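You operate a simulated robot arm through the tools that you are given. There is no shell and no other tool. Be economical: measure what you need, move in short steps, check, and stop when the job is done.

The job below is to be done with a simulated two-armed robot. You get a single attempt, and the scene is never put back.

Task
Empty the thawed sorbet bowl and put it back to freeze.
Fine: tip the melted juice into the mint bowl; stand the sorbet bowl in the open middle freezer drawer, then shut the drawer and the freezer door.
Where things are to end (x, y in the base frame): sorbet bowl within 7 cm of [6, -102].

Only the result counts: the job must be done as asked and must still hold three seconds after the hand-in. Knocking over, shifting, dropping, spilling or breaking anything else fails it.

Robot
Two 7-joint arms with two-finger parallel grippers on one trunk, on a base that drives. Base frame: it is fixed to the floor where the robot stands at the start and does not move with it; the origin is under the middle of the robot, x ahead of it, y to its left, z up. Units: cm, rad, N and s.
The left shoulder is at the start at [5, 16.1, 117.3], the right one opposite. With the tool pointing down near the work surface each hand reaches from about 24 to 68 cm from the robot's upright axis, wherever it stands, measured 20 degrees to its own side. Places, roughly: freezer door [30, -80, 60]; inside of the middle freezer drawer [0, -110, 50]; middle freezer drawer [0, -110, 50]. Payload 3.43 kg a hand.
The TCP of each hand is the grasp point between the finger pads, 3 cm short of the fingertips. In the tool frame z runs along the fingers and y along their closing line. The gripper opens to 9.4 cm. The fingers are 2.8 cm wide and 1 cm thick; the gripper's body (5 by 9.6 cm) begins 5.5 cm behind the TCP.
Orientation is told as [roll, pitch, yaw] about the base's x, y, z axes, in that order, counted from this pose: with the fingers straight down and closing along the base's y, the tool's x points along the base's -x, its y along +y and its z along -z.

Tools
- The arms move only by the tool jog_arm. It takes "left_deltas", "right_deltas" or both (then of equal length, played together; a hand with none holds still); each is a list of rows, each an object (a shift or turn left out is 0, a gripper value left out holds the last) with "jaw": the opening, from 0 (shut) to 1 (fully open); "delta_pos": the shift along the base's x, y, z in cm, a list of three; "delta_rot": the turn, a rotation vector about the base's x, y, z in rad, a list of three. In form: [{"jaw": jaw, "delta_pos": [dx, dy, dz], "delta_rot": [rx, ry, rz]}, ...]. A call has 1 to 10 rows; each row shifts and turns the commanded pose from where the row before left it. Each row takes 0.2 s and may step no farther than 5 cm and 0.15 rad from the row before; otherwise, or with a gripper value out of range, the whole call is refused. A pose out of reach is approached as far as the arm can. The call stops where the force on the tool passes 40 N (or 10 N more than at its start, if that is more) or the arm is blocked; 0.2 s more then pass. The fingers move at their own pace (about 4.5 cm/s each) and stop on an object; they squeeze with about 33 N. The grip force told is the motor's: it shows also when the fingers shut on nothing. Time passes only in rows, and 0.2 s behind the last, so rows that do not move let the fingers close. The reply holds the time, the measured pose of the TCP, the force on the tool along the base axes, the opening and the grip force, in the units named above and with some noise, with the torque about the TCP (base axes, N m) and any sound that the robot's microphone picked up.
- Cameras (640 x 400 px; columns grow to the right, rows downward): "scene" is now at [12.66, -4.95, 130.3]; the picture's right is [-0.51, -0.86, 0.00], its down [-0.34, 0.20, -0.92] and it looks along [0.79, -0.47, -0.39] (base axes); focal length 214 px, centre (320, 200). "left" rides on the left gripper at [7.6, -1.4, -10.2] in its tool frame; the picture's right is [0.18, 0.98, 0.00], its down [-0.75, 0.14, -0.64] and it looks along [-0.63, 0.12, 0.77] (tool axes); focal length 243 px, centre (320, 200). "right" rides on the right gripper at [7.6, 1.4, -10.2] in its tool frame; the picture's right is [-0.18, 0.98, 0.00], its down [-0.75, -0.14, -0.64] and it looks along [-0.63, -0.12, 0.77] (tool axes); focal length 243 px, centre (320, 200). There is no depth. A picture from a camera that has moved, and an enlarged one, comes with that camera's place and axes in the base frame and with its lens. The place of the scene camera against the robot may be out by one fixed shift of up to 2.5 cm in any direction.
- capture(camera): a new picture of that camera. The clock stands still meanwhile.
- raise_lower(by): slides the trunk up (or, below 0, down) by that many cm; the arms and the scene camera ride with it, the base frame stays. It gives what a move gives, with no picture.
- roll_base(legs): drives the robot by 1 to 6 legs, each [ahead, left, turn to the left] in cm, cm and rad, along the robot's own axes; the way and the turn of a leg run together, so that a leg with both is an arc; at most 150 cm and 3.142 rad a leg. The arms and the cameras ride along, it lands a little off, and it stops where it bumps. It gives what a move gives.
- aim_head(pan, tilt): turns the head with the scene camera to pan (to the left, within 1.396 rad either way) and tilt (down, from -0.506 to 1.204), counted from straight ahead of the robot. It gives what a move gives.
- zoom(camera, box): a new picture of the part [left, top, right, bottom] of that camera's present view, enlarged. The clock stands still meanwhile.
- close_job(): hands the job in; it is judged then, once.

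Go step by step. Nothing tells you exact positions but the pictures and the camera data: compare them with the known pose of the tool, close in by small moves and look again before you grip or let go. The budget is 120 turns and 100 pictures, counting those below and the enlarged ones. Unless the task says otherwise, let go and move clear before handing in, and close with one line.

The tools are called by a JSON object that holds its "name" and its "arguments". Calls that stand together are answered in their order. jog_arm: Moves the arms, as the interface text tells. Its arguments: {"type":"object","properties":{"left_deltas":{"type":"array","items":{"type":"object","properties":{"jaw":{"type":"number"},"delta_pos":{"type":"array","items":{"type":"number"}},"delta_rot":{"type":"array","items":{"type":"number"}}}}},"right_deltas":{"type":"array","items":{"type":"object","properties":{"jaw":{"type":"number"},"delta_pos":{"type":"array","items":{"type":"number"}},"delta_rot":{"type":"array","items":{"type":"number"}}}}}},"required":[]} The other tools are called the same way: raise_lower (by) slides the trunk up or down; roll_base (legs) drives the base; aim_head (pan, tilt) turns the head that bears the scene camera; capture (camera) takes a picture; zoom (camera, box) takes an enlarged picture of a part of a camera's view; close_job () hands the job in.

At the start:

```text
time: 0.0
left_position: [34.63, -3.26, 130.37]
left_tool_rot: [0.001, -0.001, 0.001]
left_ft_force: [-0.1, 0.4, 0.4]
left_torque: [0.03, 0.01, 0.03]
left_opening: 9.37
left_grasp_force: 0.1
right_position: [32.39, -35.76, 99.96]
right_tool_rot: [0.0, 0.002, 0.001]
right_ft_force: [0.1, -0.2, 0.2]
right_torque: [-0.01, 0.0, -0.01]
right_opening: 9.39
right_grasp_force: 0.0
trunk travel left (down, up): [-20.0, 6.7]
robot x, y, heading: [0.09, -0.17, 0.002]
head pan, tilt: [-0.534, 0.4]
```

scene: 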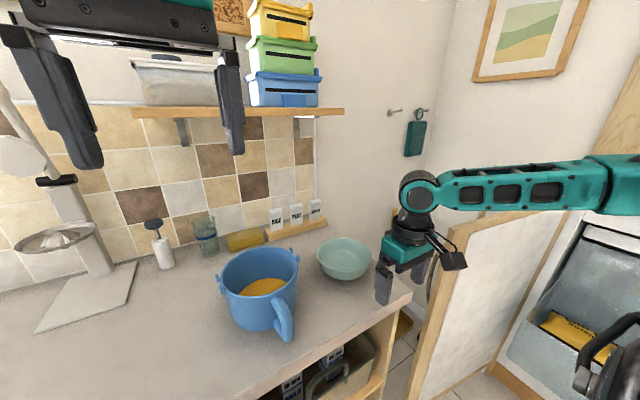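
right: 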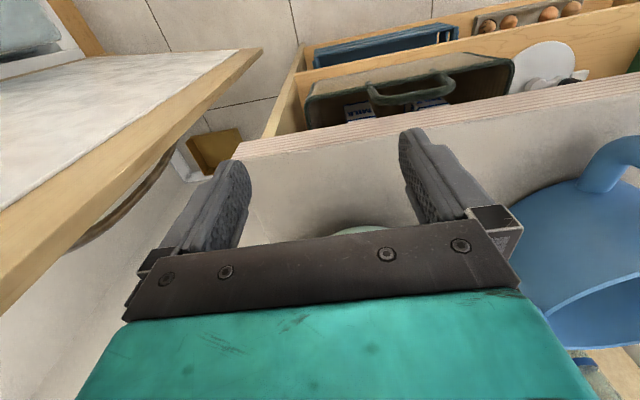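
left: 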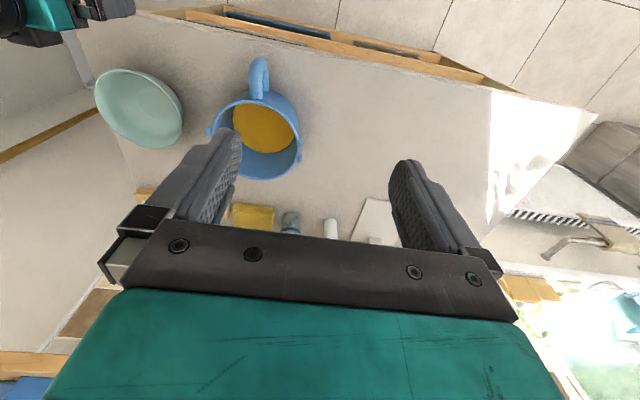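

I see a blue handled bowl with orange juice near [46, -12], the mint bowl near [48, -33], and the freezer to the right. I'll look closer at the bowls and the freezer before moving.

{"name": "zoom", "arguments": {"camera": "scene", "box": [190, 210, 430, 360]}}

{"name": "aim_head", "arguments": {"pan": -1.35, "tilt": 0.6}}

{"name": "capture", "arguments": {"camera": "scene"}}

```text
2.67 times, centred on (310, 285) of scene
camera zoom: at [12.66, -4.95, 130.3], right [-0.51, -0.86, 0.0], down [-0.34, 0.2, -0.92], along [0.79, -0.47, -0.39], focal length 572 px, centre (347, -27)
```

zoom: 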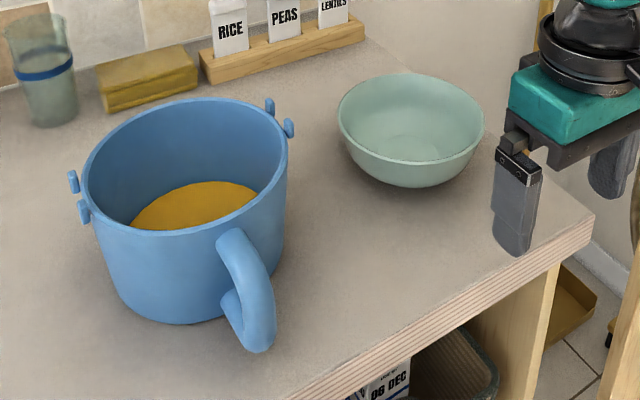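

```text
time: 1.1
left_position: [34.6, -3.27, 130.36]
left_tool_rot: [-0.001, -0.001, 0.002]
left_ft_force: [0.7, 0.5, 0.3]
left_torque: [0.01, -0.04, -0.01]
left_opening: 9.4
left_grasp_force: 0.0
right_position: [32.28, -35.62, 100.04]
right_tool_rot: [-0.001, -0.001, 0.001]
right_ft_force: [0.0, 0.1, -0.7]
right_torque: [0.03, 0.02, 0.01]
right_opening: 9.4
right_grasp_force: 0.0
trunk travel left (down, up): [-20.0, 6.7]
robot x, y, heading: [-0.02, -0.11, 0.001]
head pan, tilt: [-1.349, 0.6]
```

```text
95 pictures are left
camera scene: at [6.63, -8.86, 128.48], right [-0.98, -0.22, 0.0], down [-0.12, 0.55, -0.83], along [0.18, -0.8, -0.56], focal length 214 px, centre (320, 200)
```

scene: 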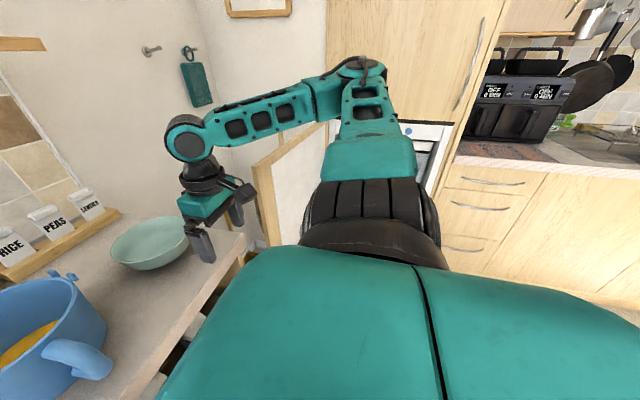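

The bowl centre is near [44.5, -11.5] with its handle toward the robot, and the mint bowl is near [46.5, -32.5]. The arm hides the freezer, so I'll look at it from another head angle and check the right wrist view.

{"name": "aim_head", "arguments": {"pan": -0.95, "tilt": 0.55}}

{"name": "capture", "arguments": {"camera": "scene"}}

```text
time: 2.0
left_position: [34.55, -3.15, 130.29]
left_tool_rot: [-0.001, 0.001, -0.001]
left_ft_force: [0.6, -0.6, -0.1]
left_torque: [0.0, -0.03, 0.02]
left_opening: 9.39
left_grasp_force: 0.1
right_position: [32.29, -35.65, 100.11]
right_tool_rot: [0.0, 0.001, 0.0]
right_ft_force: [0.3, 0.3, -0.1]
right_torque: [0.0, -0.01, -0.02]
right_opening: 9.41
right_grasp_force: 0.1
trunk travel left (down, up): [-20.0, 6.7]
robot x, y, heading: [0.28, 0.14, -0.0]
head pan, tilt: [-0.949, 0.55]
```

```text
94 pictures are left
camera scene: at [9.9, -7.55, 128.93], right [-0.81, -0.58, 0.0], down [-0.3, 0.43, -0.85], along [0.5, -0.69, -0.52], focal length 214 px, centre (320, 200)
```

scene: 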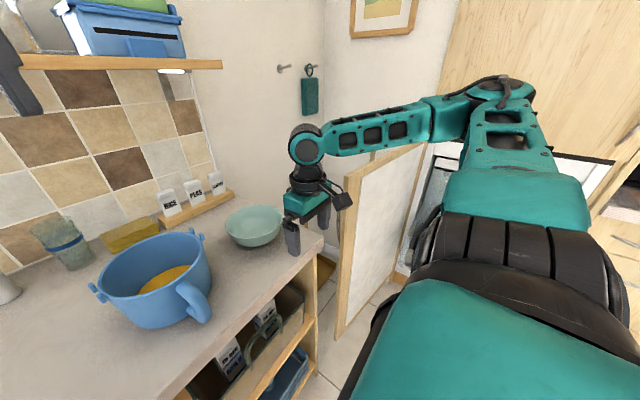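

The right arm blocks the view of the freezer. I'll back off from the counter and turn to the right for a look before picking a grip.

{"name": "roll_base", "arguments": {"legs": [[-25, 0, 0], [0, 0, -0.9]]}}

{"name": "aim_head", "arguments": {"pan": -0.3, "tilt": 0.5}}

{"name": "capture", "arguments": {"camera": "scene"}}

```text
time: 6.1
left_position: [-5.4, -28.8, 130.46]
left_tool_rot: [0.001, -0.001, -0.891]
left_ft_force: [-0.2, 0.0, 0.2]
left_torque: [0.03, 0.01, 0.0]
left_opening: 9.42
left_grasp_force: 0.1
right_position: [-32.19, -47.56, 99.95]
right_tool_rot: [0.0, 0.0, -0.892]
right_ft_force: [-0.6, -0.1, 0.5]
right_torque: [0.01, 0.0, 0.03]
right_opening: 9.41
right_grasp_force: 0.1
trunk travel left (down, up): [-20.0, 6.7]
robot x, y, heading: [-24.68, -0.23, -0.892]
head pan, tilt: [-0.949, 0.55]
```

```text
time: 7.2
left_position: [-5.59, -28.84, 130.31]
left_tool_rot: [0.001, 0.001, -0.893]
left_ft_force: [0.5, 0.5, 0.1]
left_torque: [-0.01, -0.03, -0.02]
left_opening: 9.41
left_grasp_force: 0.0
right_position: [-32.08, -47.49, 99.97]
right_tool_rot: [0.001, 0.001, -0.893]
right_ft_force: [0.0, -0.8, -0.2]
right_torque: [0.02, 0.0, 0.0]
right_opening: 9.4
right_grasp_force: 0.1
trunk travel left (down, up): [-20.0, 6.7]
robot x, y, heading: [-24.61, -0.11, -0.892]
head pan, tilt: [-0.3, 0.499]
```

```text
93 pictures are left
camera scene: at [-18.09, -11.81, 129.39], right [-0.93, -0.37, 0.0], down [-0.18, 0.44, -0.88], along [0.32, -0.82, -0.48], focal length 214 px, centre (320, 200)
```

scene: 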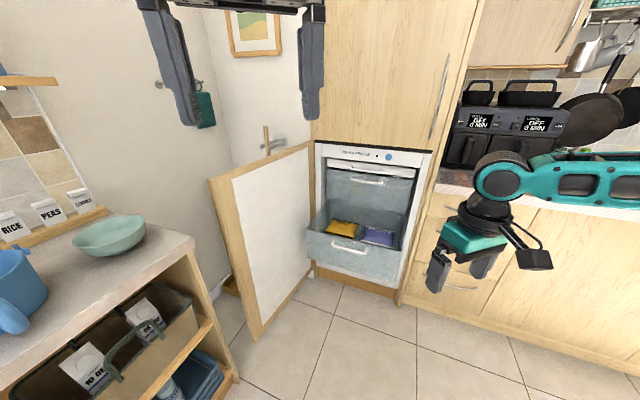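

{"name": "zoom", "arguments": {"camera": "scene", "box": [200, 120, 450, 340]}}

```text
1.82 times, centred on (325, 230) of scene
camera zoom: at [-18.09, -11.81, 129.39], right [-0.93, -0.37, 0.0], down [-0.18, 0.44, -0.88], along [0.32, -0.82, -0.48], focal length 390 px, centre (311, 146)
```

zoom: 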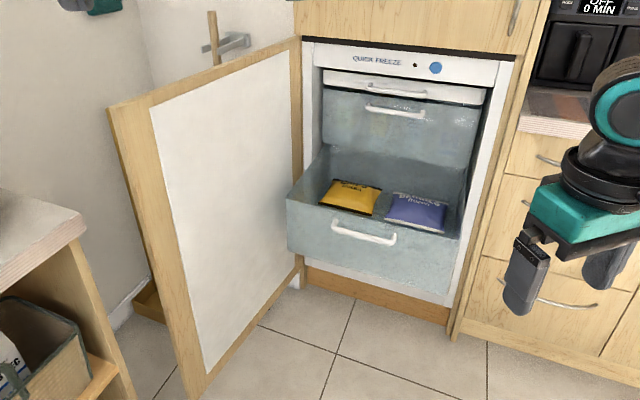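

The freezer's middle drawer is open with two bags at its back, its front near y ≈ -96, and the door stands open to the left. I'll return to facing the counter about 12 cm back, so the right hand can take the bowl by its handle.

{"name": "roll_base", "arguments": {"legs": [[0, 0, 0.892], [12, 0, 0]]}}

{"name": "aim_head", "arguments": {"pan": -0.3, "tilt": 0.5}}

{"name": "jog_arm", "arguments": {"right_deltas": [{"delta_pos": [0, 2, 2]}, {"delta_pos": [0, 3, 2]}, {"delta_pos": [0, 3, 2], "delta_rot": [0, -0.1, 0]}, {"delta_pos": [0, 3, 2], "delta_rot": [0, -0.1, 0]}, {"delta_pos": [0, 3, 0], "delta_rot": [0, -0.1, 0]}, {"delta_pos": [0, 3, 0], "delta_rot": [0, -0.1, 0]}, {"delta_pos": [0, 3, 0], "delta_rot": [0, -0.1, 0]}]}}

{"name": "capture", "arguments": {"camera": "scene"}}

{"name": "capture", "arguments": {"camera": "right"}}

```text
time: 10.7
left_position: [22.02, -2.89, 130.44]
left_tool_rot: [-0.001, 0.001, 0.007]
left_ft_force: [0.3, 0.4, 0.6]
left_torque: [-0.01, 0.03, 0.05]
left_opening: 9.42
left_grasp_force: 0.0
right_position: [19.74, -35.36, 99.96]
right_tool_rot: [0.001, -0.001, 0.007]
right_ft_force: [-0.2, 0.0, 1.1]
right_torque: [0.03, -0.01, 0.02]
right_opening: 9.4
right_grasp_force: 0.0
trunk travel left (down, up): [-20.0, 6.7]
robot x, y, heading: [-13.0, 0.01, 0.005]
head pan, tilt: [-0.3, 0.499]
```

```text
time: 11.3
left_position: [21.79, -2.9, 130.36]
left_tool_rot: [0.001, -0.002, 0.007]
left_ft_force: [-0.2, 0.1, 0.5]
left_torque: [0.0, 0.0, 0.01]
left_opening: 9.4
left_grasp_force: 0.0
right_position: [19.7, -35.26, 100.0]
right_tool_rot: [0.0, -0.001, 0.005]
right_ft_force: [-0.1, -0.5, 0.7]
right_torque: [0.01, 0.0, 0.04]
right_opening: 9.39
right_grasp_force: 0.0
trunk travel left (down, up): [-20.0, 6.7]
robot x, y, heading: [-12.94, 0.08, 0.01]
head pan, tilt: [-0.3, 0.499]
```

```text
time: 12.9
left_position: [21.84, -2.85, 130.32]
left_tool_rot: [0.0, 0.001, 0.006]
left_ft_force: [0.3, 0.2, -0.2]
left_torque: [-0.01, 0.03, 0.01]
left_opening: 9.4
left_grasp_force: 0.1
right_position: [21.05, -14.99, 108.59]
right_tool_rot: [-0.006, -0.499, 0.009]
right_ft_force: [0.4, 0.3, -0.2]
right_torque: [0.01, -0.01, -0.01]
right_opening: 9.38
right_grasp_force: 0.0
right hand out of reach, approached as far as the arm can: row 7
trunk travel left (down, up): [-20.0, 6.7]
robot x, y, heading: [-12.83, 0.0, 0.015]
head pan, tilt: [-0.3, 0.499]
```

```text
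91 pictures are left
camera scene: at [0.68, -2.72, 129.38], right [-0.29, -0.96, 0.0], down [-0.46, 0.14, -0.88], along [0.84, -0.25, -0.48], focal length 214 px, centre (320, 200)
```

scene: 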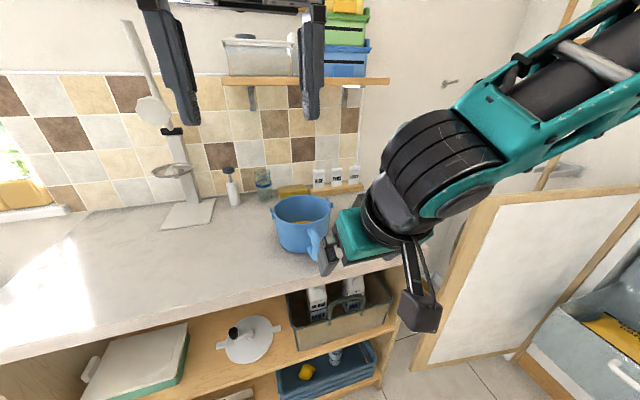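

```text
90 pictures are left
camera right: at [9.52, -13.47, 113.91], right [0.15, 0.98, 0.08], down [0.36, -0.13, 0.92], along [0.92, -0.11, -0.37], focal length 243 px, centre (320, 200)
```

right: 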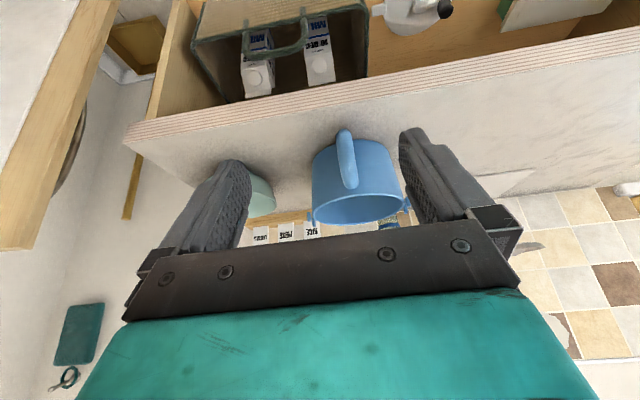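

The handle sits near [36.5, -12.8, 98], lined up between the fingers. I'll come closer and look again.

{"name": "jog_arm", "arguments": {"right_deltas": [{"delta_pos": [3, 0.7, 0]}, {"delta_pos": [3, 0.7, -1]}, {"delta_pos": [2, 0.7, -1]}, {}]}}

{"name": "capture", "arguments": {"camera": "right"}}

{"name": "zoom", "arguments": {"camera": "scene", "box": [240, 170, 400, 270]}}

```text
time: 13.9
left_position: [21.69, -2.98, 130.35]
left_tool_rot: [0.0, 0.0, 0.008]
left_ft_force: [0.1, -0.1, -0.7]
left_torque: [-0.01, 0.01, -0.03]
left_opening: 9.39
left_grasp_force: 0.1
right_position: [29.06, -12.86, 106.52]
right_tool_rot: [-0.006, -0.502, 0.007]
right_ft_force: [0.5, -0.6, 0.6]
right_torque: [0.02, -0.01, -0.02]
right_opening: 9.41
right_grasp_force: 0.0
trunk travel left (down, up): [-20.0, 6.7]
robot x, y, heading: [-12.72, 0.15, 0.007]
head pan, tilt: [-0.3, 0.499]
```

```text
89 pictures are left
camera right: at [17.51, -11.34, 112.05], right [0.15, 0.98, 0.08], down [0.35, -0.14, 0.93], along [0.92, -0.11, -0.37], focal length 243 px, centre (320, 200)
```

right: 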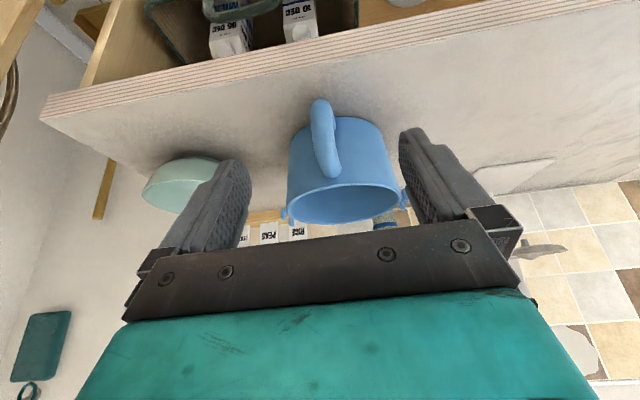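

```text
4.00 times, centred on (320, 220) of scene
camera zoom: at [0.58, -2.75, 129.39], right [-0.29, -0.96, 0.0], down [-0.46, 0.14, -0.88], along [0.84, -0.25, -0.48], focal length 858 px, centre (320, 120)
```

zoom: 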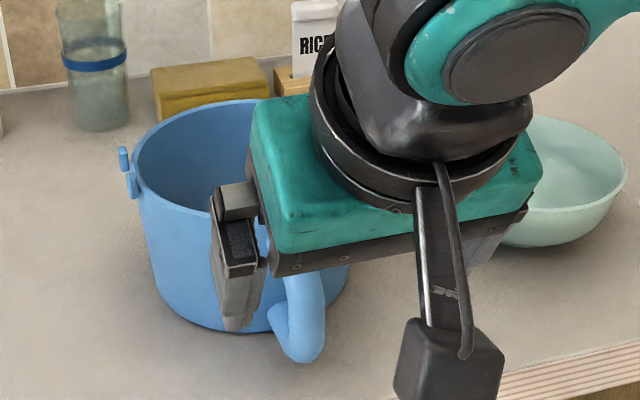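

Triangulating both views puts the handle bar around [37.5, -12.8, 92.5–100] and the bowl centre near [47, -12]. I'll slide the fingers down astride the bar along the tool's axis.

{"name": "jog_arm", "arguments": {"right_deltas": [{"delta_pos": [3, 0, -0.7]}, {"delta_pos": [1.2, 0, -2.2]}, {"delta_pos": [1.2, 0, -2.2]}, {"delta_pos": [1.2, 0, -2.2]}, {"delta_pos": [1.2, 0, -2]}, {}]}}

{"name": "capture", "arguments": {"camera": "right"}}

{"name": "zoom", "arguments": {"camera": "scene", "box": [240, 170, 400, 270]}}

```text
time: 15.3
left_position: [21.76, -2.9, 130.37]
left_tool_rot: [0.0, -0.001, 0.006]
left_ft_force: [-0.1, 0.2, 0.0]
left_torque: [0.0, -0.01, -0.01]
left_opening: 9.37
left_grasp_force: 0.0
right_position: [36.88, -13.18, 97.33]
right_tool_rot: [-0.001, -0.5, 0.008]
right_ft_force: [0.1, -0.6, 0.3]
right_torque: [-0.01, -0.01, 0.04]
right_opening: 9.42
right_grasp_force: 0.0
right hand out of reach, approached as far as the arm can: row 5
trunk travel left (down, up): [-20.0, 6.7]
robot x, y, heading: [-12.8, 0.1, 0.008]
head pan, tilt: [-0.3, 0.499]
```

```text
87 pictures are left
camera right: at [25.25, -11.73, 102.73], right [0.15, 0.98, 0.09], down [0.35, -0.14, 0.93], along [0.92, -0.11, -0.37], focal length 243 px, centre (320, 200)
```

right: 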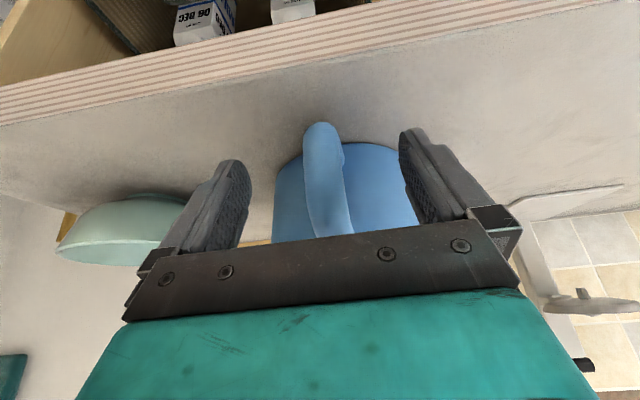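

```text
4.00 times, centred on (320, 220) of scene
camera zoom: at [0.61, -2.74, 129.39], right [-0.29, -0.96, 0.0], down [-0.46, 0.14, -0.88], along [0.84, -0.25, -0.48], focal length 858 px, centre (320, 120)
```

zoom: 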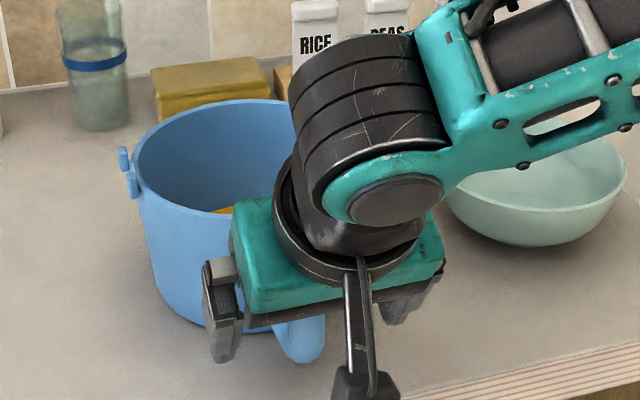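

The bar lies between the fingers at the TCP. I'll nudge in 0.8 cm and close.

{"name": "jog_arm", "arguments": {"right_deltas": [{"delta_pos": [0.8, 0.2, 0]}, {"jaw": 0.4}, {"jaw": 0.2}, {"jaw": 0}, {"jaw": 0}, {"jaw": 0}, {"jaw": 0}, {"jaw": 0}]}}

{"name": "capture", "arguments": {"camera": "right"}}

```text
time: 17.1
left_position: [21.84, -2.84, 130.35]
left_tool_rot: [0.001, 0.001, 0.007]
left_ft_force: [0.2, 0.0, 0.5]
left_torque: [-0.02, 0.01, -0.03]
left_opening: 9.42
left_grasp_force: 0.1
right_position: [37.33, -13.31, 97.58]
right_tool_rot: [-0.004, -0.501, 0.009]
right_ft_force: [-0.6, 1.7, 1.5]
right_torque: [0.07, 0.07, 0.15]
right_opening: 2.21
right_grasp_force: 32.5
right hand out of reach, approached as far as the arm can: row 1
trunk travel left (down, up): [-20.0, 6.7]
robot x, y, heading: [-12.67, 0.42, 0.007]
head pan, tilt: [-0.3, 0.499]
```

```text
85 pictures are left
camera right: at [25.83, -11.88, 102.93], right [0.15, 0.98, 0.09], down [0.35, -0.14, 0.93], along [0.92, -0.11, -0.37], focal length 243 px, centre (320, 200)
```

right: 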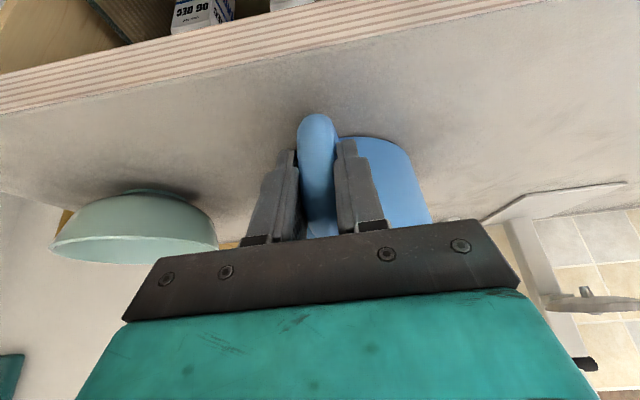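

The handle is gripped at 2.2 cm. I'll lift slowly and check that the bowl stays level.

{"name": "jog_arm", "arguments": {"right_deltas": [{"delta_pos": [0, 0, 0.7]}, {"delta_pos": [0, 0, 0.7]}, {"delta_pos": [0, 0, 0.8]}, {"delta_pos": [0, 0, 0.8]}, {}]}}

{"name": "capture", "arguments": {"camera": "right"}}

{"name": "zoom", "arguments": {"camera": "scene", "box": [240, 170, 400, 270]}}

```text
time: 18.3
left_position: [21.9, -2.84, 130.39]
left_tool_rot: [0.0, 0.001, 0.006]
left_ft_force: [0.2, 0.2, 0.5]
left_torque: [0.0, 0.0, -0.03]
left_opening: 9.4
left_grasp_force: 0.0
right_position: [37.34, -13.32, 100.45]
right_tool_rot: [-0.006, -0.496, 0.009]
right_ft_force: [-0.4, -0.5, 0.1]
right_torque: [-0.04, 0.63, 0.1]
right_opening: 2.15
right_grasp_force: 33.0
trunk travel left (down, up): [-20.0, 6.7]
robot x, y, heading: [-12.92, -0.24, 0.008]
head pan, tilt: [-0.3, 0.499]
```

```text
84 pictures are left
camera right: at [25.86, -11.9, 105.82], right [0.16, 0.98, 0.08], down [0.36, -0.13, 0.92], along [0.92, -0.11, -0.37], focal length 243 px, centre (320, 200)
```

right: 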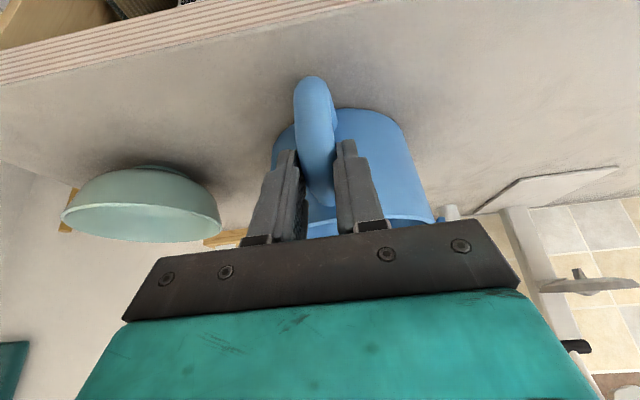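

```text
4.00 times, centred on (320, 220) of scene
camera zoom: at [0.68, -2.76, 129.37], right [-0.29, -0.96, 0.0], down [-0.46, 0.14, -0.88], along [0.84, -0.25, -0.48], focal length 858 px, centre (320, 120)
```

zoom: 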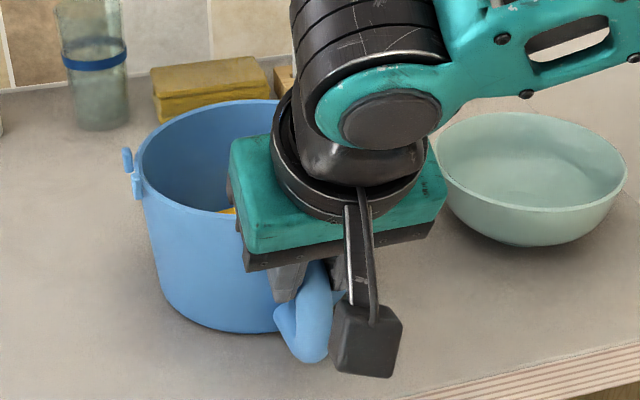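

The fingers seem to have slid up the bar, because the bowl hasn't moved. I'll zoom in on the grip before doing anything more.

{"name": "zoom", "arguments": {"camera": "right", "box": [220, 60, 460, 260]}}

{"name": "zoom", "arguments": {"camera": "scene", "box": [290, 215, 350, 265]}}

```text
2.00 times, centred on (340, 160) of right
camera zoom: at [25.86, -11.9, 105.82], right [0.16, 0.98, 0.08], down [0.36, -0.13, 0.92], along [0.92, -0.11, -0.37], focal length 485 px, centre (280, 280)
```

zoom: 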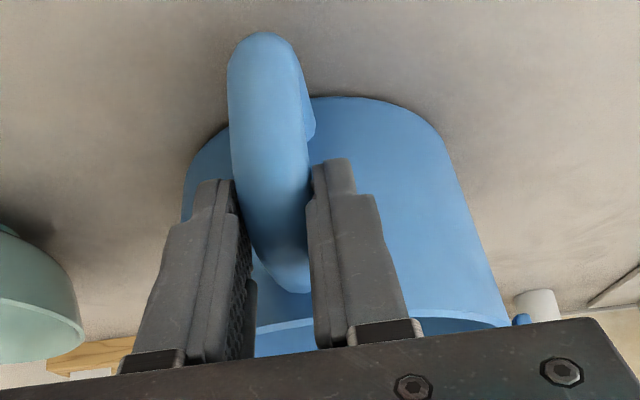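

```text
8.00 times, centred on (320, 240) of scene
camera zoom: at [0.68, -2.76, 129.37], right [-0.29, -0.96, 0.0], down [-0.46, 0.14, -0.88], along [0.84, -0.25, -0.48], focal length 1716 px, centre (320, -120)
```

zoom: 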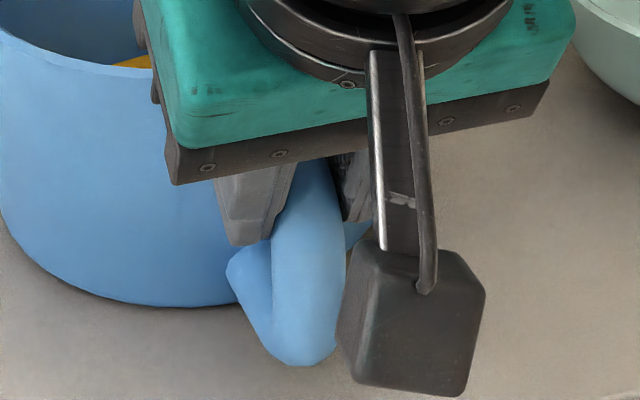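

The pads only caught the bar with their front edges, and the arm was near an inward limit. I'll release, back out, move the robot a little back and left, and retake the handle with a flatter hand.

{"name": "jog_arm", "arguments": {"right_deltas": [{"jaw": 0.3}, {"jaw": 0.6}, {"jaw": 0.8}, {}, {"delta_pos": [-3, 0, 1]}, {"delta_pos": [-4, 0, 2]}, {"delta_pos": [-3, -1, 2]}]}}

{"name": "roll_base", "arguments": {"legs": [[-7, 7, 0]]}}

{"name": "jog_arm", "arguments": {"right_deltas": [{"delta_rot": [0, -0.13, 0], "delta_pos": [0, -1, 0]}, {"delta_rot": [0, -0.13, 0], "delta_pos": [0, -1, 0]}, {"delta_rot": [0, -0.12, 0], "delta_pos": [0, -1, 0]}, {"delta_rot": [0, -0.12, 0], "delta_pos": [0, -1, 0]}, {}]}}

{"name": "capture", "arguments": {"camera": "right"}}

{"name": "capture", "arguments": {"camera": "scene"}}

```text
time: 19.9
left_position: [21.71, -2.9, 130.39]
left_tool_rot: [0.001, 0.0, 0.006]
left_ft_force: [0.1, -0.2, -0.8]
left_torque: [-0.01, -0.07, 0.02]
left_opening: 9.41
left_grasp_force: 0.0
right_position: [27.29, -14.17, 105.5]
right_tool_rot: [-0.005, -0.501, 0.008]
right_ft_force: [0.0, 0.0, 0.1]
right_torque: [0.0, -0.03, 0.0]
right_opening: 7.47
right_grasp_force: 0.1
trunk travel left (down, up): [-20.0, 6.7]
robot x, y, heading: [-13.12, 0.14, 0.011]
head pan, tilt: [-0.3, 0.499]
```

```text
time: 21.1
left_position: [14.77, 4.02, 130.43]
left_tool_rot: [0.0, -0.002, 0.008]
left_ft_force: [-0.6, 1.0, 0.2]
left_torque: [-0.03, -0.02, -0.02]
left_opening: 9.4
left_grasp_force: 0.1
right_position: [20.32, -7.29, 105.6]
right_tool_rot: [-0.005, -0.502, 0.01]
right_ft_force: [0.0, 0.4, 0.4]
right_torque: [0.0, -0.03, 0.0]
right_opening: 7.53
right_grasp_force: 0.0
trunk travel left (down, up): [-20.0, 6.7]
robot x, y, heading: [-19.86, 7.28, 0.01]
head pan, tilt: [-0.3, 0.499]
```

```text
time: 22.2
left_position: [14.97, 3.95, 130.43]
left_tool_rot: [0.0, 0.0, 0.01]
left_ft_force: [-0.4, -0.1, -1.0]
left_torque: [0.03, -0.04, 0.02]
left_opening: 9.4
left_grasp_force: 0.1
right_position: [23.32, -10.72, 105.57]
right_tool_rot: [-0.013, -1.0, 0.016]
right_ft_force: [0.7, -0.1, -0.9]
right_torque: [0.03, -0.04, -0.01]
right_opening: 7.51
right_grasp_force: 0.0
right hand out of reach, approached as far as the arm can: row 3, 4
trunk travel left (down, up): [-20.0, 6.7]
robot x, y, heading: [-19.8, 6.52, 0.01]
head pan, tilt: [-0.3, 0.499]
```

```text
80 pictures are left
camera right: at [10.65, -9.25, 104.65], right [0.09, 0.98, 0.15], down [-0.13, -0.13, 0.98], along [0.99, -0.11, 0.12], focal length 243 px, centre (320, 200)
```

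right: 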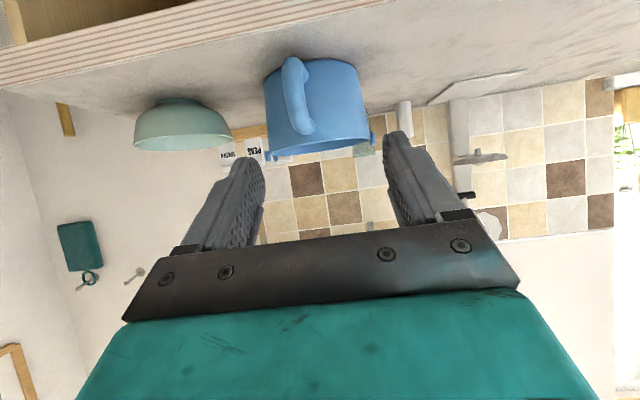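

```text
79 pictures are left
camera scene: at [-6.27, 4.08, 129.39], right [-0.29, -0.96, 0.0], down [-0.46, 0.14, -0.88], along [0.84, -0.25, -0.48], focal length 214 px, centre (320, 200)
```

scene: 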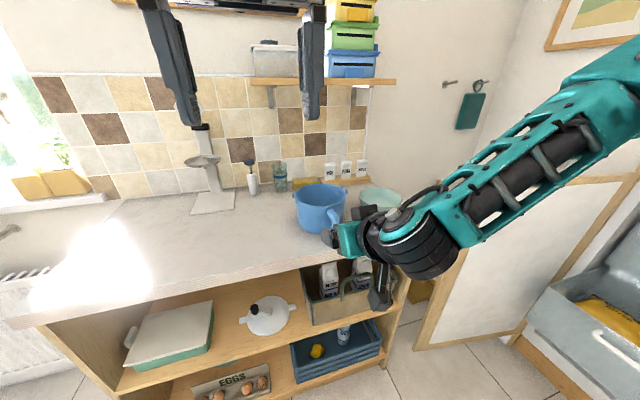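

The handle bar runs from about [38.3, -13.2, 93] up to [40, -13.2, 100]. I'll approach to just short of it and read the pose.

{"name": "jog_arm", "arguments": {"right_deltas": [{"delta_pos": [4, -0.7, -2], "jaw": 0.6}, {"delta_pos": [4, -0.7, -2]}, {"delta_pos": [0, 0, 0]}, {}]}}

{"name": "capture", "arguments": {"camera": "right"}}

```text
time: 23.2
left_position: [14.92, 3.89, 130.43]
left_tool_rot: [0.001, 0.001, 0.009]
left_ft_force: [-0.2, -0.3, 0.5]
left_torque: [-0.02, -0.02, 0.0]
left_opening: 9.4
left_grasp_force: 0.2
right_position: [31.13, -12.27, 101.18]
right_tool_rot: [-0.015, -0.999, 0.016]
right_ft_force: [-0.1, 0.3, -0.4]
right_torque: [0.0, 0.02, -0.02]
right_opening: 5.66
right_grasp_force: 0.1
trunk travel left (down, up): [-20.0, 6.7]
robot x, y, heading: [-19.59, 6.74, 0.004]
head pan, tilt: [-0.3, 0.499]
```

```text
78 pictures are left
camera right: at [18.54, -10.72, 100.37], right [0.09, 0.98, 0.15], down [-0.13, -0.13, 0.98], along [0.99, -0.11, 0.12], focal length 243 px, centre (320, 200)
```

right: 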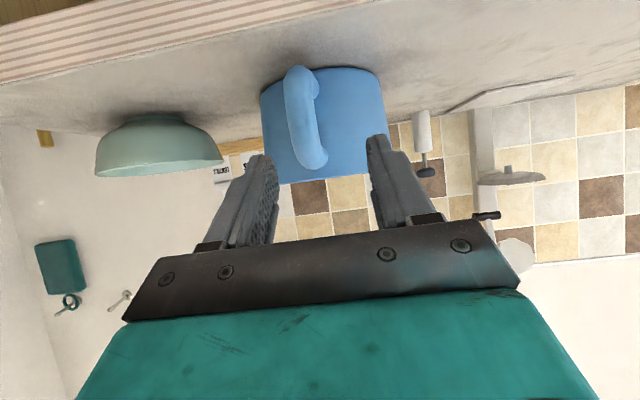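

The bar's middle is at about [38.5, -13.4, 95.8]. I'll move in so it sits near the pad tips, then check.

{"name": "jog_arm", "arguments": {"right_deltas": [{"delta_pos": [2, -0.6, -2.4]}, {"delta_pos": [2, -0.5, -2]}, {"delta_pos": [1.2, 0, 0]}, {"delta_pos": [0.9, 0, 0]}, {}]}}

{"name": "capture", "arguments": {"camera": "right"}}

{"name": "zoom", "arguments": {"camera": "scene", "box": [280, 170, 400, 260]}}

```text
time: 24.4
left_position: [14.88, 3.93, 130.43]
left_tool_rot: [0.0, 0.0, 0.007]
left_ft_force: [0.2, 0.2, 0.4]
left_torque: [0.0, 0.01, 0.04]
left_opening: 9.41
left_grasp_force: 0.0
right_position: [37.36, -13.2, 97.12]
right_tool_rot: [-0.013, -1.001, 0.018]
right_ft_force: [0.7, -0.9, -0.5]
right_torque: [-0.05, 0.01, 0.0]
right_opening: 5.63
right_grasp_force: 0.0
trunk travel left (down, up): [-20.0, 6.7]
robot x, y, heading: [-19.75, 7.03, 0.007]
head pan, tilt: [-0.3, 0.499]
```

```text
77 pictures are left
camera right: at [24.67, -11.76, 96.26], right [0.09, 0.98, 0.15], down [-0.13, -0.13, 0.98], along [0.99, -0.11, 0.12], focal length 243 px, centre (320, 200)
```

right: 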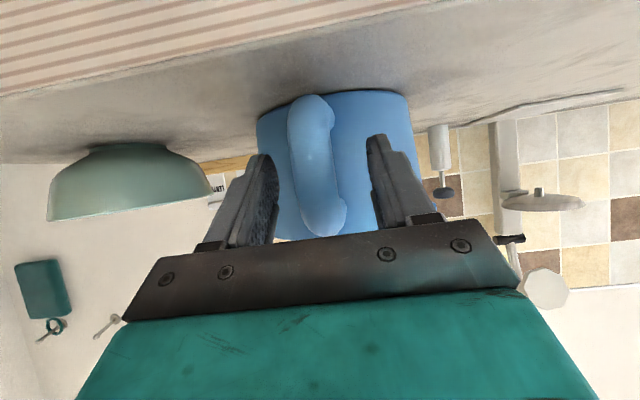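

```text
4.44 times, centred on (340, 215) of scene
camera zoom: at [-6.27, 4.06, 129.39], right [-0.29, -0.96, 0.0], down [-0.46, 0.14, -0.88], along [0.84, -0.25, -0.48], focal length 953 px, centre (231, 133)
```

zoom: 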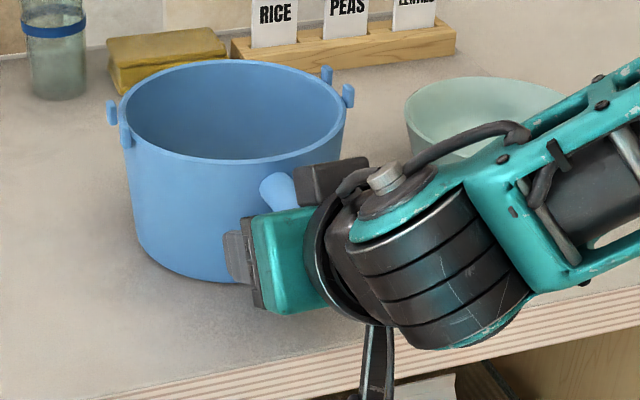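

The bar is between TCP and tips, mid-pad. I'll push 0.5 cm deeper, close, and test with a small lift.

{"name": "jog_arm", "arguments": {"right_deltas": [{"delta_pos": [0.5, 0, -0.3]}, {"jaw": 0.3}, {"jaw": 0}, {"jaw": 0}, {"jaw": 0}, {"jaw": 0}, {"jaw": 0}]}}

{"name": "jog_arm", "arguments": {"right_deltas": [{"delta_pos": [0, 0, 0.5]}, {"delta_pos": [0, 0, 0.5]}, {"delta_pos": [0, 0, 0.5]}, {}]}}

{"name": "capture", "arguments": {"camera": "right"}}

{"name": "zoom", "arguments": {"camera": "scene", "box": [280, 170, 400, 260]}}

```text
time: 26.1
left_position: [14.9, 3.8, 130.39]
left_tool_rot: [-0.001, 0.0, 0.008]
left_ft_force: [-0.7, 0.0, 0.3]
left_torque: [0.01, 0.01, 0.01]
left_opening: 9.39
left_grasp_force: 0.1
right_position: [37.74, -13.22, 96.76]
right_tool_rot: [-0.013, -1.001, 0.017]
right_ft_force: [1.0, -1.1, 0.1]
right_torque: [0.0, -0.06, -0.02]
right_opening: 2.59
right_grasp_force: 32.8
trunk travel left (down, up): [-20.0, 6.7]
robot x, y, heading: [-19.54, 6.65, 0.014]
head pan, tilt: [-0.3, 0.499]
```

```text
time: 27.1
left_position: [14.99, 3.97, 130.33]
left_tool_rot: [0.0, 0.003, 0.008]
left_ft_force: [0.6, -0.2, -0.3]
left_torque: [-0.01, -0.01, 0.04]
left_opening: 9.43
left_grasp_force: 0.0
right_position: [37.98, -13.21, 98.13]
right_tool_rot: [-0.016, -0.997, 0.018]
right_ft_force: [-0.3, 0.9, -8.0]
right_torque: [-0.05, 0.8, 0.03]
right_opening: 2.6
right_grasp_force: 32.7
trunk travel left (down, up): [-20.0, 6.7]
robot x, y, heading: [-19.75, 6.41, 0.008]
head pan, tilt: [-0.3, 0.499]
```

```text
75 pictures are left
camera right: at [25.22, -11.71, 97.32], right [0.09, 0.98, 0.15], down [-0.13, -0.13, 0.98], along [0.99, -0.11, 0.12], focal length 243 px, centre (320, 200)
```

right: 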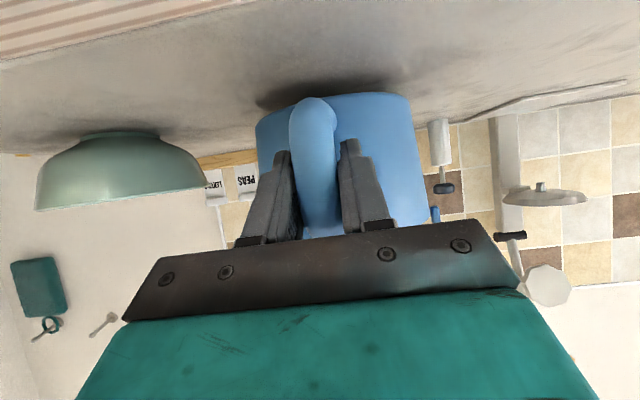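

```text
4.44 times, centred on (340, 215) of scene
camera zoom: at [-6.17, 4.04, 129.37], right [-0.29, -0.96, 0.0], down [-0.46, 0.14, -0.88], along [0.84, -0.25, -0.48], focal length 953 px, centre (231, 133)
```

zoom: 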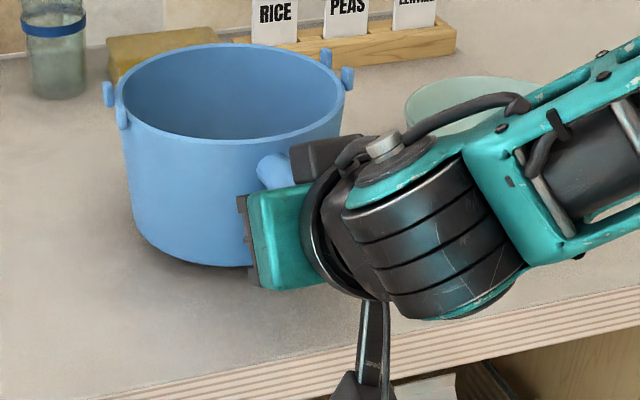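

The bowl is up: 8 N of weight, level, and the grip holding. Next I'll lift it to about z 107, pull it in a little, and then drive so the pouring spot by the mint bowl [47, -33] is in comfortable reach.

{"name": "jog_arm", "arguments": {"right_deltas": [{"delta_pos": [0, 0, 1.5]}, {"delta_pos": [0, 0, 1.5]}, {"delta_pos": [0, 0, 1.5]}, {"delta_pos": [-1, 0, 1.5]}, {"delta_pos": [-1.5, 0, 1.5]}, {"delta_pos": [-1.5, 0, 1.5]}, {"delta_pos": [-1.5, 0, 0]}, {"delta_pos": [-1.5, 0, 0]}, {}]}}

{"name": "roll_base", "arguments": {"legs": [[3, -5, 0], [3, -5, 0]]}}

{"name": "capture", "arguments": {"camera": "scene"}}

{"name": "capture", "arguments": {"camera": "right"}}

```text
time: 29.1
left_position: [14.91, 3.84, 130.38]
left_tool_rot: [0.0, 0.002, 0.01]
left_ft_force: [0.4, 0.2, -0.6]
left_torque: [0.02, -0.02, 0.0]
left_opening: 9.4
left_grasp_force: 0.0
right_position: [30.86, -13.14, 107.19]
right_tool_rot: [-0.013, -0.998, 0.018]
right_ft_force: [-0.4, 1.2, -7.9]
right_torque: [-0.04, 0.76, -0.01]
right_opening: 2.57
right_grasp_force: 33.0
trunk travel left (down, up): [-20.0, 6.7]
robot x, y, heading: [-19.64, 6.77, 0.004]
head pan, tilt: [-0.3, 0.499]
```

```text
time: 30.6
left_position: [21.07, -5.79, 130.36]
left_tool_rot: [0.001, 0.002, 0.011]
left_ft_force: [-0.5, -1.4, 0.2]
left_torque: [-0.04, 0.03, -0.01]
left_opening: 9.4
left_grasp_force: 0.0
right_position: [37.02, -22.83, 107.11]
right_tool_rot: [-0.012, -0.998, 0.017]
right_ft_force: [0.6, -0.8, -8.6]
right_torque: [-0.06, 0.79, 0.03]
right_opening: 2.57
right_grasp_force: 33.2
trunk travel left (down, up): [-20.0, 6.7]
robot x, y, heading: [-13.91, -2.74, 0.013]
head pan, tilt: [-0.3, 0.499]
```

```text
73 pictures are left
camera scene: at [-0.02, -5.78, 129.37], right [-0.29, -0.96, 0.0], down [-0.46, 0.14, -0.88], along [0.84, -0.25, -0.48], focal length 214 px, centre (320, 200)
```

scene: 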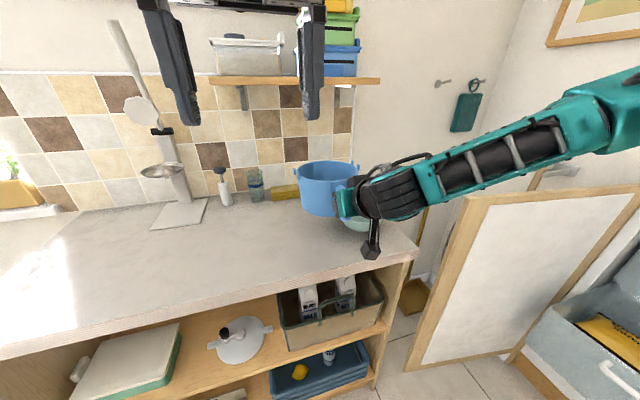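

```text
72 pictures are left
camera right: at [24.42, -21.48, 106.3], right [0.09, 0.98, 0.15], down [-0.13, -0.14, 0.98], along [0.99, -0.11, 0.12], focal length 243 px, centre (320, 200)
```

right: 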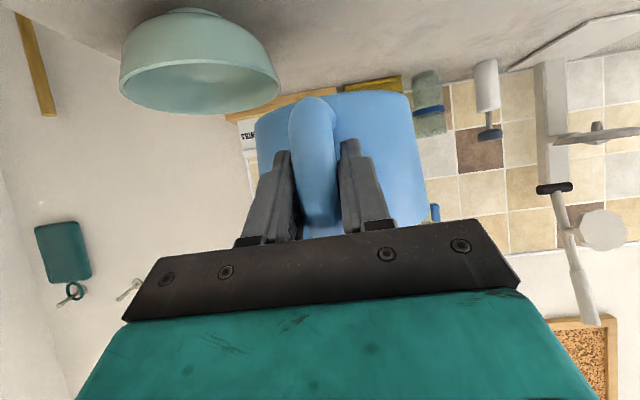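

The mint bowl is confirmed at [47.3, -33.2] with its rim near z 97, and the sorbet bowl hangs beside it. I'll start tipping toward -y about the handle axis, first about 37°.

{"name": "jog_arm", "arguments": {"right_deltas": [{"delta_rot": [0.13, 0, 0], "delta_pos": [0, -0.2, 0]}, {"delta_rot": [0.13, 0, 0], "delta_pos": [0, -0.2, 0]}, {"delta_rot": [0.13, 0, 0], "delta_pos": [0, -0.2, 0]}, {"delta_rot": [0.13, 0, 0], "delta_pos": [0, -0.2, 0]}, {"delta_rot": [0.13, 0, 0], "delta_pos": [0, -0.2, 0]}, {}]}}

{"name": "capture", "arguments": {"camera": "scene"}}

{"name": "capture", "arguments": {"camera": "right"}}

```text
time: 32.0
left_position: [20.98, -5.78, 130.27]
left_tool_rot: [-0.001, 0.0, 0.01]
left_ft_force: [0.7, 0.2, 0.1]
left_torque: [0.02, 0.0, 0.0]
left_opening: 9.4
left_grasp_force: 0.1
right_position: [36.96, -23.75, 107.23]
right_tool_rot: [0.948, -0.74, -0.748]
right_ft_force: [-0.2, 0.0, -6.1]
right_torque: [-0.1, 0.4, -0.02]
right_opening: 2.61
right_grasp_force: 33.4
trunk travel left (down, up): [-20.0, 6.7]
robot x, y, heading: [-13.25, -2.96, 0.007]
head pan, tilt: [-0.3, 0.499]
```

```text
71 pictures are left
camera scene: at [-0.08, -5.68, 129.38], right [-0.29, -0.96, 0.0], down [-0.46, 0.14, -0.88], along [0.84, -0.25, -0.48], focal length 214 px, centre (320, 200)
```

scene: 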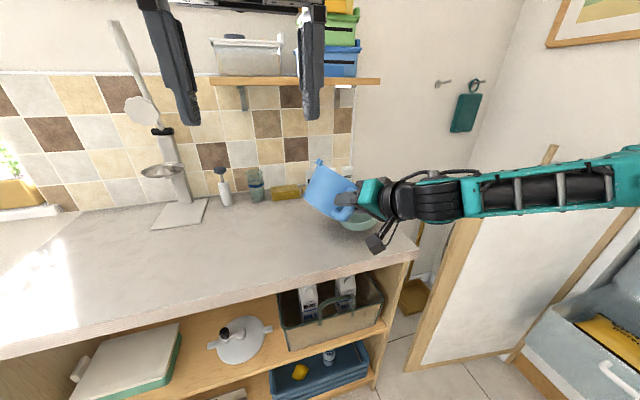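

```text
70 pictures are left
camera right: at [24.38, -22.14, 107.39], right [0.09, 0.69, 0.71], down [-0.13, -0.7, 0.7], along [0.99, -0.16, 0.03], focal length 243 px, centre (320, 200)
```

right: 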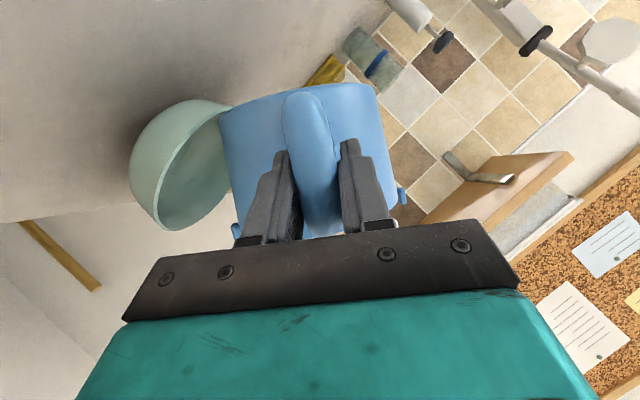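

The weight fell from 8 N to 6 N, so juice is already running. I'll check that it lands in the mint bowl.

{"name": "zoom", "arguments": {"camera": "right", "box": [100, 60, 340, 260]}}

{"name": "zoom", "arguments": {"camera": "scene", "box": [290, 150, 410, 270]}}

```text
2.00 times, centred on (220, 160) of right
camera zoom: at [24.38, -22.14, 107.39], right [0.09, 0.69, 0.71], down [-0.13, -0.7, 0.7], along [0.99, -0.16, 0.03], focal length 485 px, centre (520, 280)
```

zoom: 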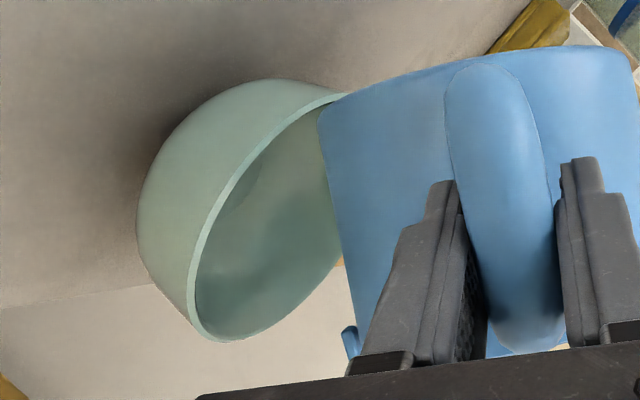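

```text
3.33 times, centred on (350, 210) of scene
camera zoom: at [-0.08, -5.68, 129.38], right [-0.29, -0.96, 0.0], down [-0.46, 0.14, -0.88], along [0.84, -0.25, -0.48], focal length 715 px, centre (220, 167)
```

zoom: 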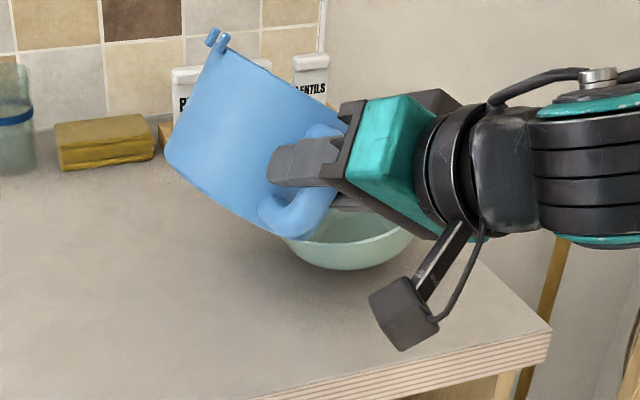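

No juice is visible yet, and the tilted bowl's lower edge may be resting on the mint rim. I'll raise it 2.5 cm and reread the forces.

{"name": "jog_arm", "arguments": {"right_deltas": [{"delta_pos": [0, 0, 0.8]}, {"delta_pos": [0, 0, 0.8]}, {"delta_pos": [0, 0, 0.9]}, {}]}}

{"name": "capture", "arguments": {"camera": "right"}}

```text
time: 33.0
left_position: [20.89, -5.83, 130.39]
left_tool_rot: [-0.001, -0.001, 0.011]
left_ft_force: [-0.4, 0.5, 0.2]
left_torque: [0.0, 0.01, -0.02]
left_opening: 9.38
left_grasp_force: 0.1
right_position: [36.9, -23.81, 109.62]
right_tool_rot: [0.949, -0.742, -0.747]
right_ft_force: [0.1, 0.7, -4.8]
right_torque: [-0.05, 0.31, 0.03]
right_opening: 2.6
right_grasp_force: 32.8
trunk travel left (down, up): [-20.0, 6.7]
robot x, y, heading: [-13.44, -2.66, 0.01]
head pan, tilt: [-0.3, 0.499]
```

```text
67 pictures are left
camera right: at [24.28, -22.14, 109.86], right [0.09, 0.69, 0.71], down [-0.13, -0.7, 0.7], along [0.99, -0.16, 0.03], focal length 243 px, centre (320, 200)
```

right: 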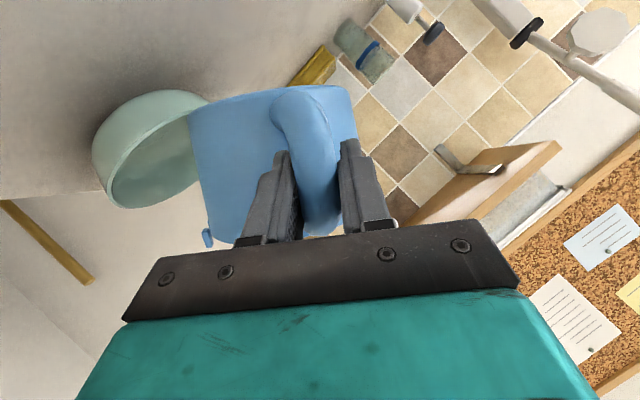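

The bowl has swung a bit around the bar in the grip, and its weight is falling. I'll look closely at the mint bowl and the counter.

{"name": "zoom", "arguments": {"camera": "scene", "box": [290, 140, 410, 260]}}

{"name": "zoom", "arguments": {"camera": "right", "box": [80, 70, 280, 250]}}

{"name": "capture", "arguments": {"camera": "left"}}

```text
3.33 times, centred on (350, 200) of scene
camera zoom: at [-0.1, -5.69, 129.38], right [-0.29, -0.96, 0.0], down [-0.46, 0.14, -0.88], along [0.84, -0.25, -0.48], focal length 715 px, centre (220, 200)
```

zoom: 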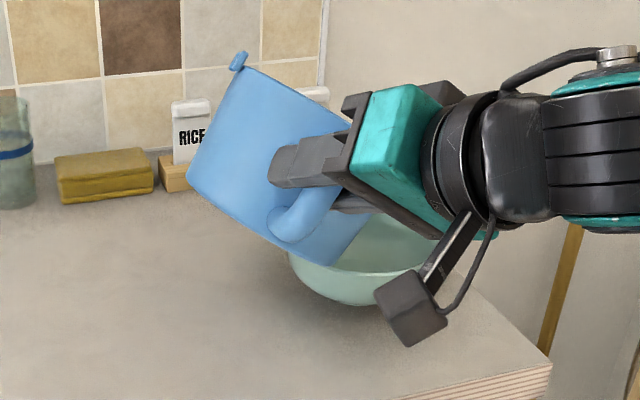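

```text
2.22 times, centred on (180, 160) of right
camera zoom: at [24.28, -22.14, 109.86], right [0.09, 0.69, 0.71], down [-0.13, -0.7, 0.7], along [0.99, -0.16, 0.03], focal length 539 px, centre (631, 289)
```

zoom: 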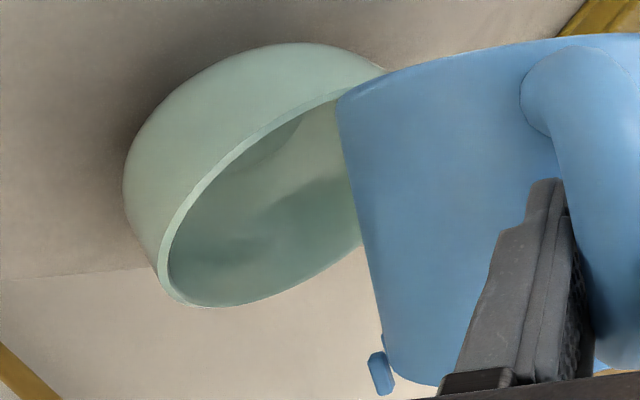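

```text
64 pictures are left
camera left: at [13.48, -7.26, 140.61], right [-0.19, 0.98, 0.0], down [0.75, 0.15, 0.64], along [0.63, 0.12, -0.77], focal length 243 px, centre (320, 200)
```

left: 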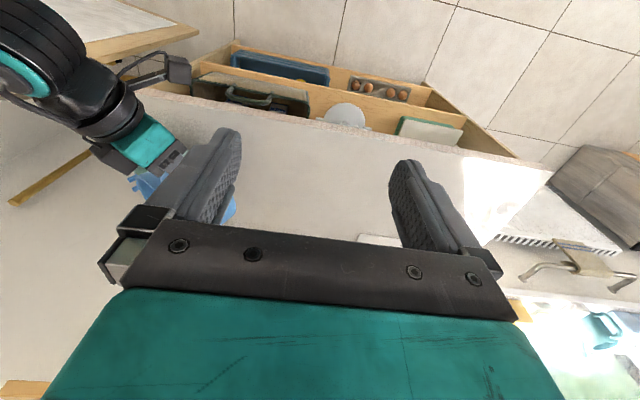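

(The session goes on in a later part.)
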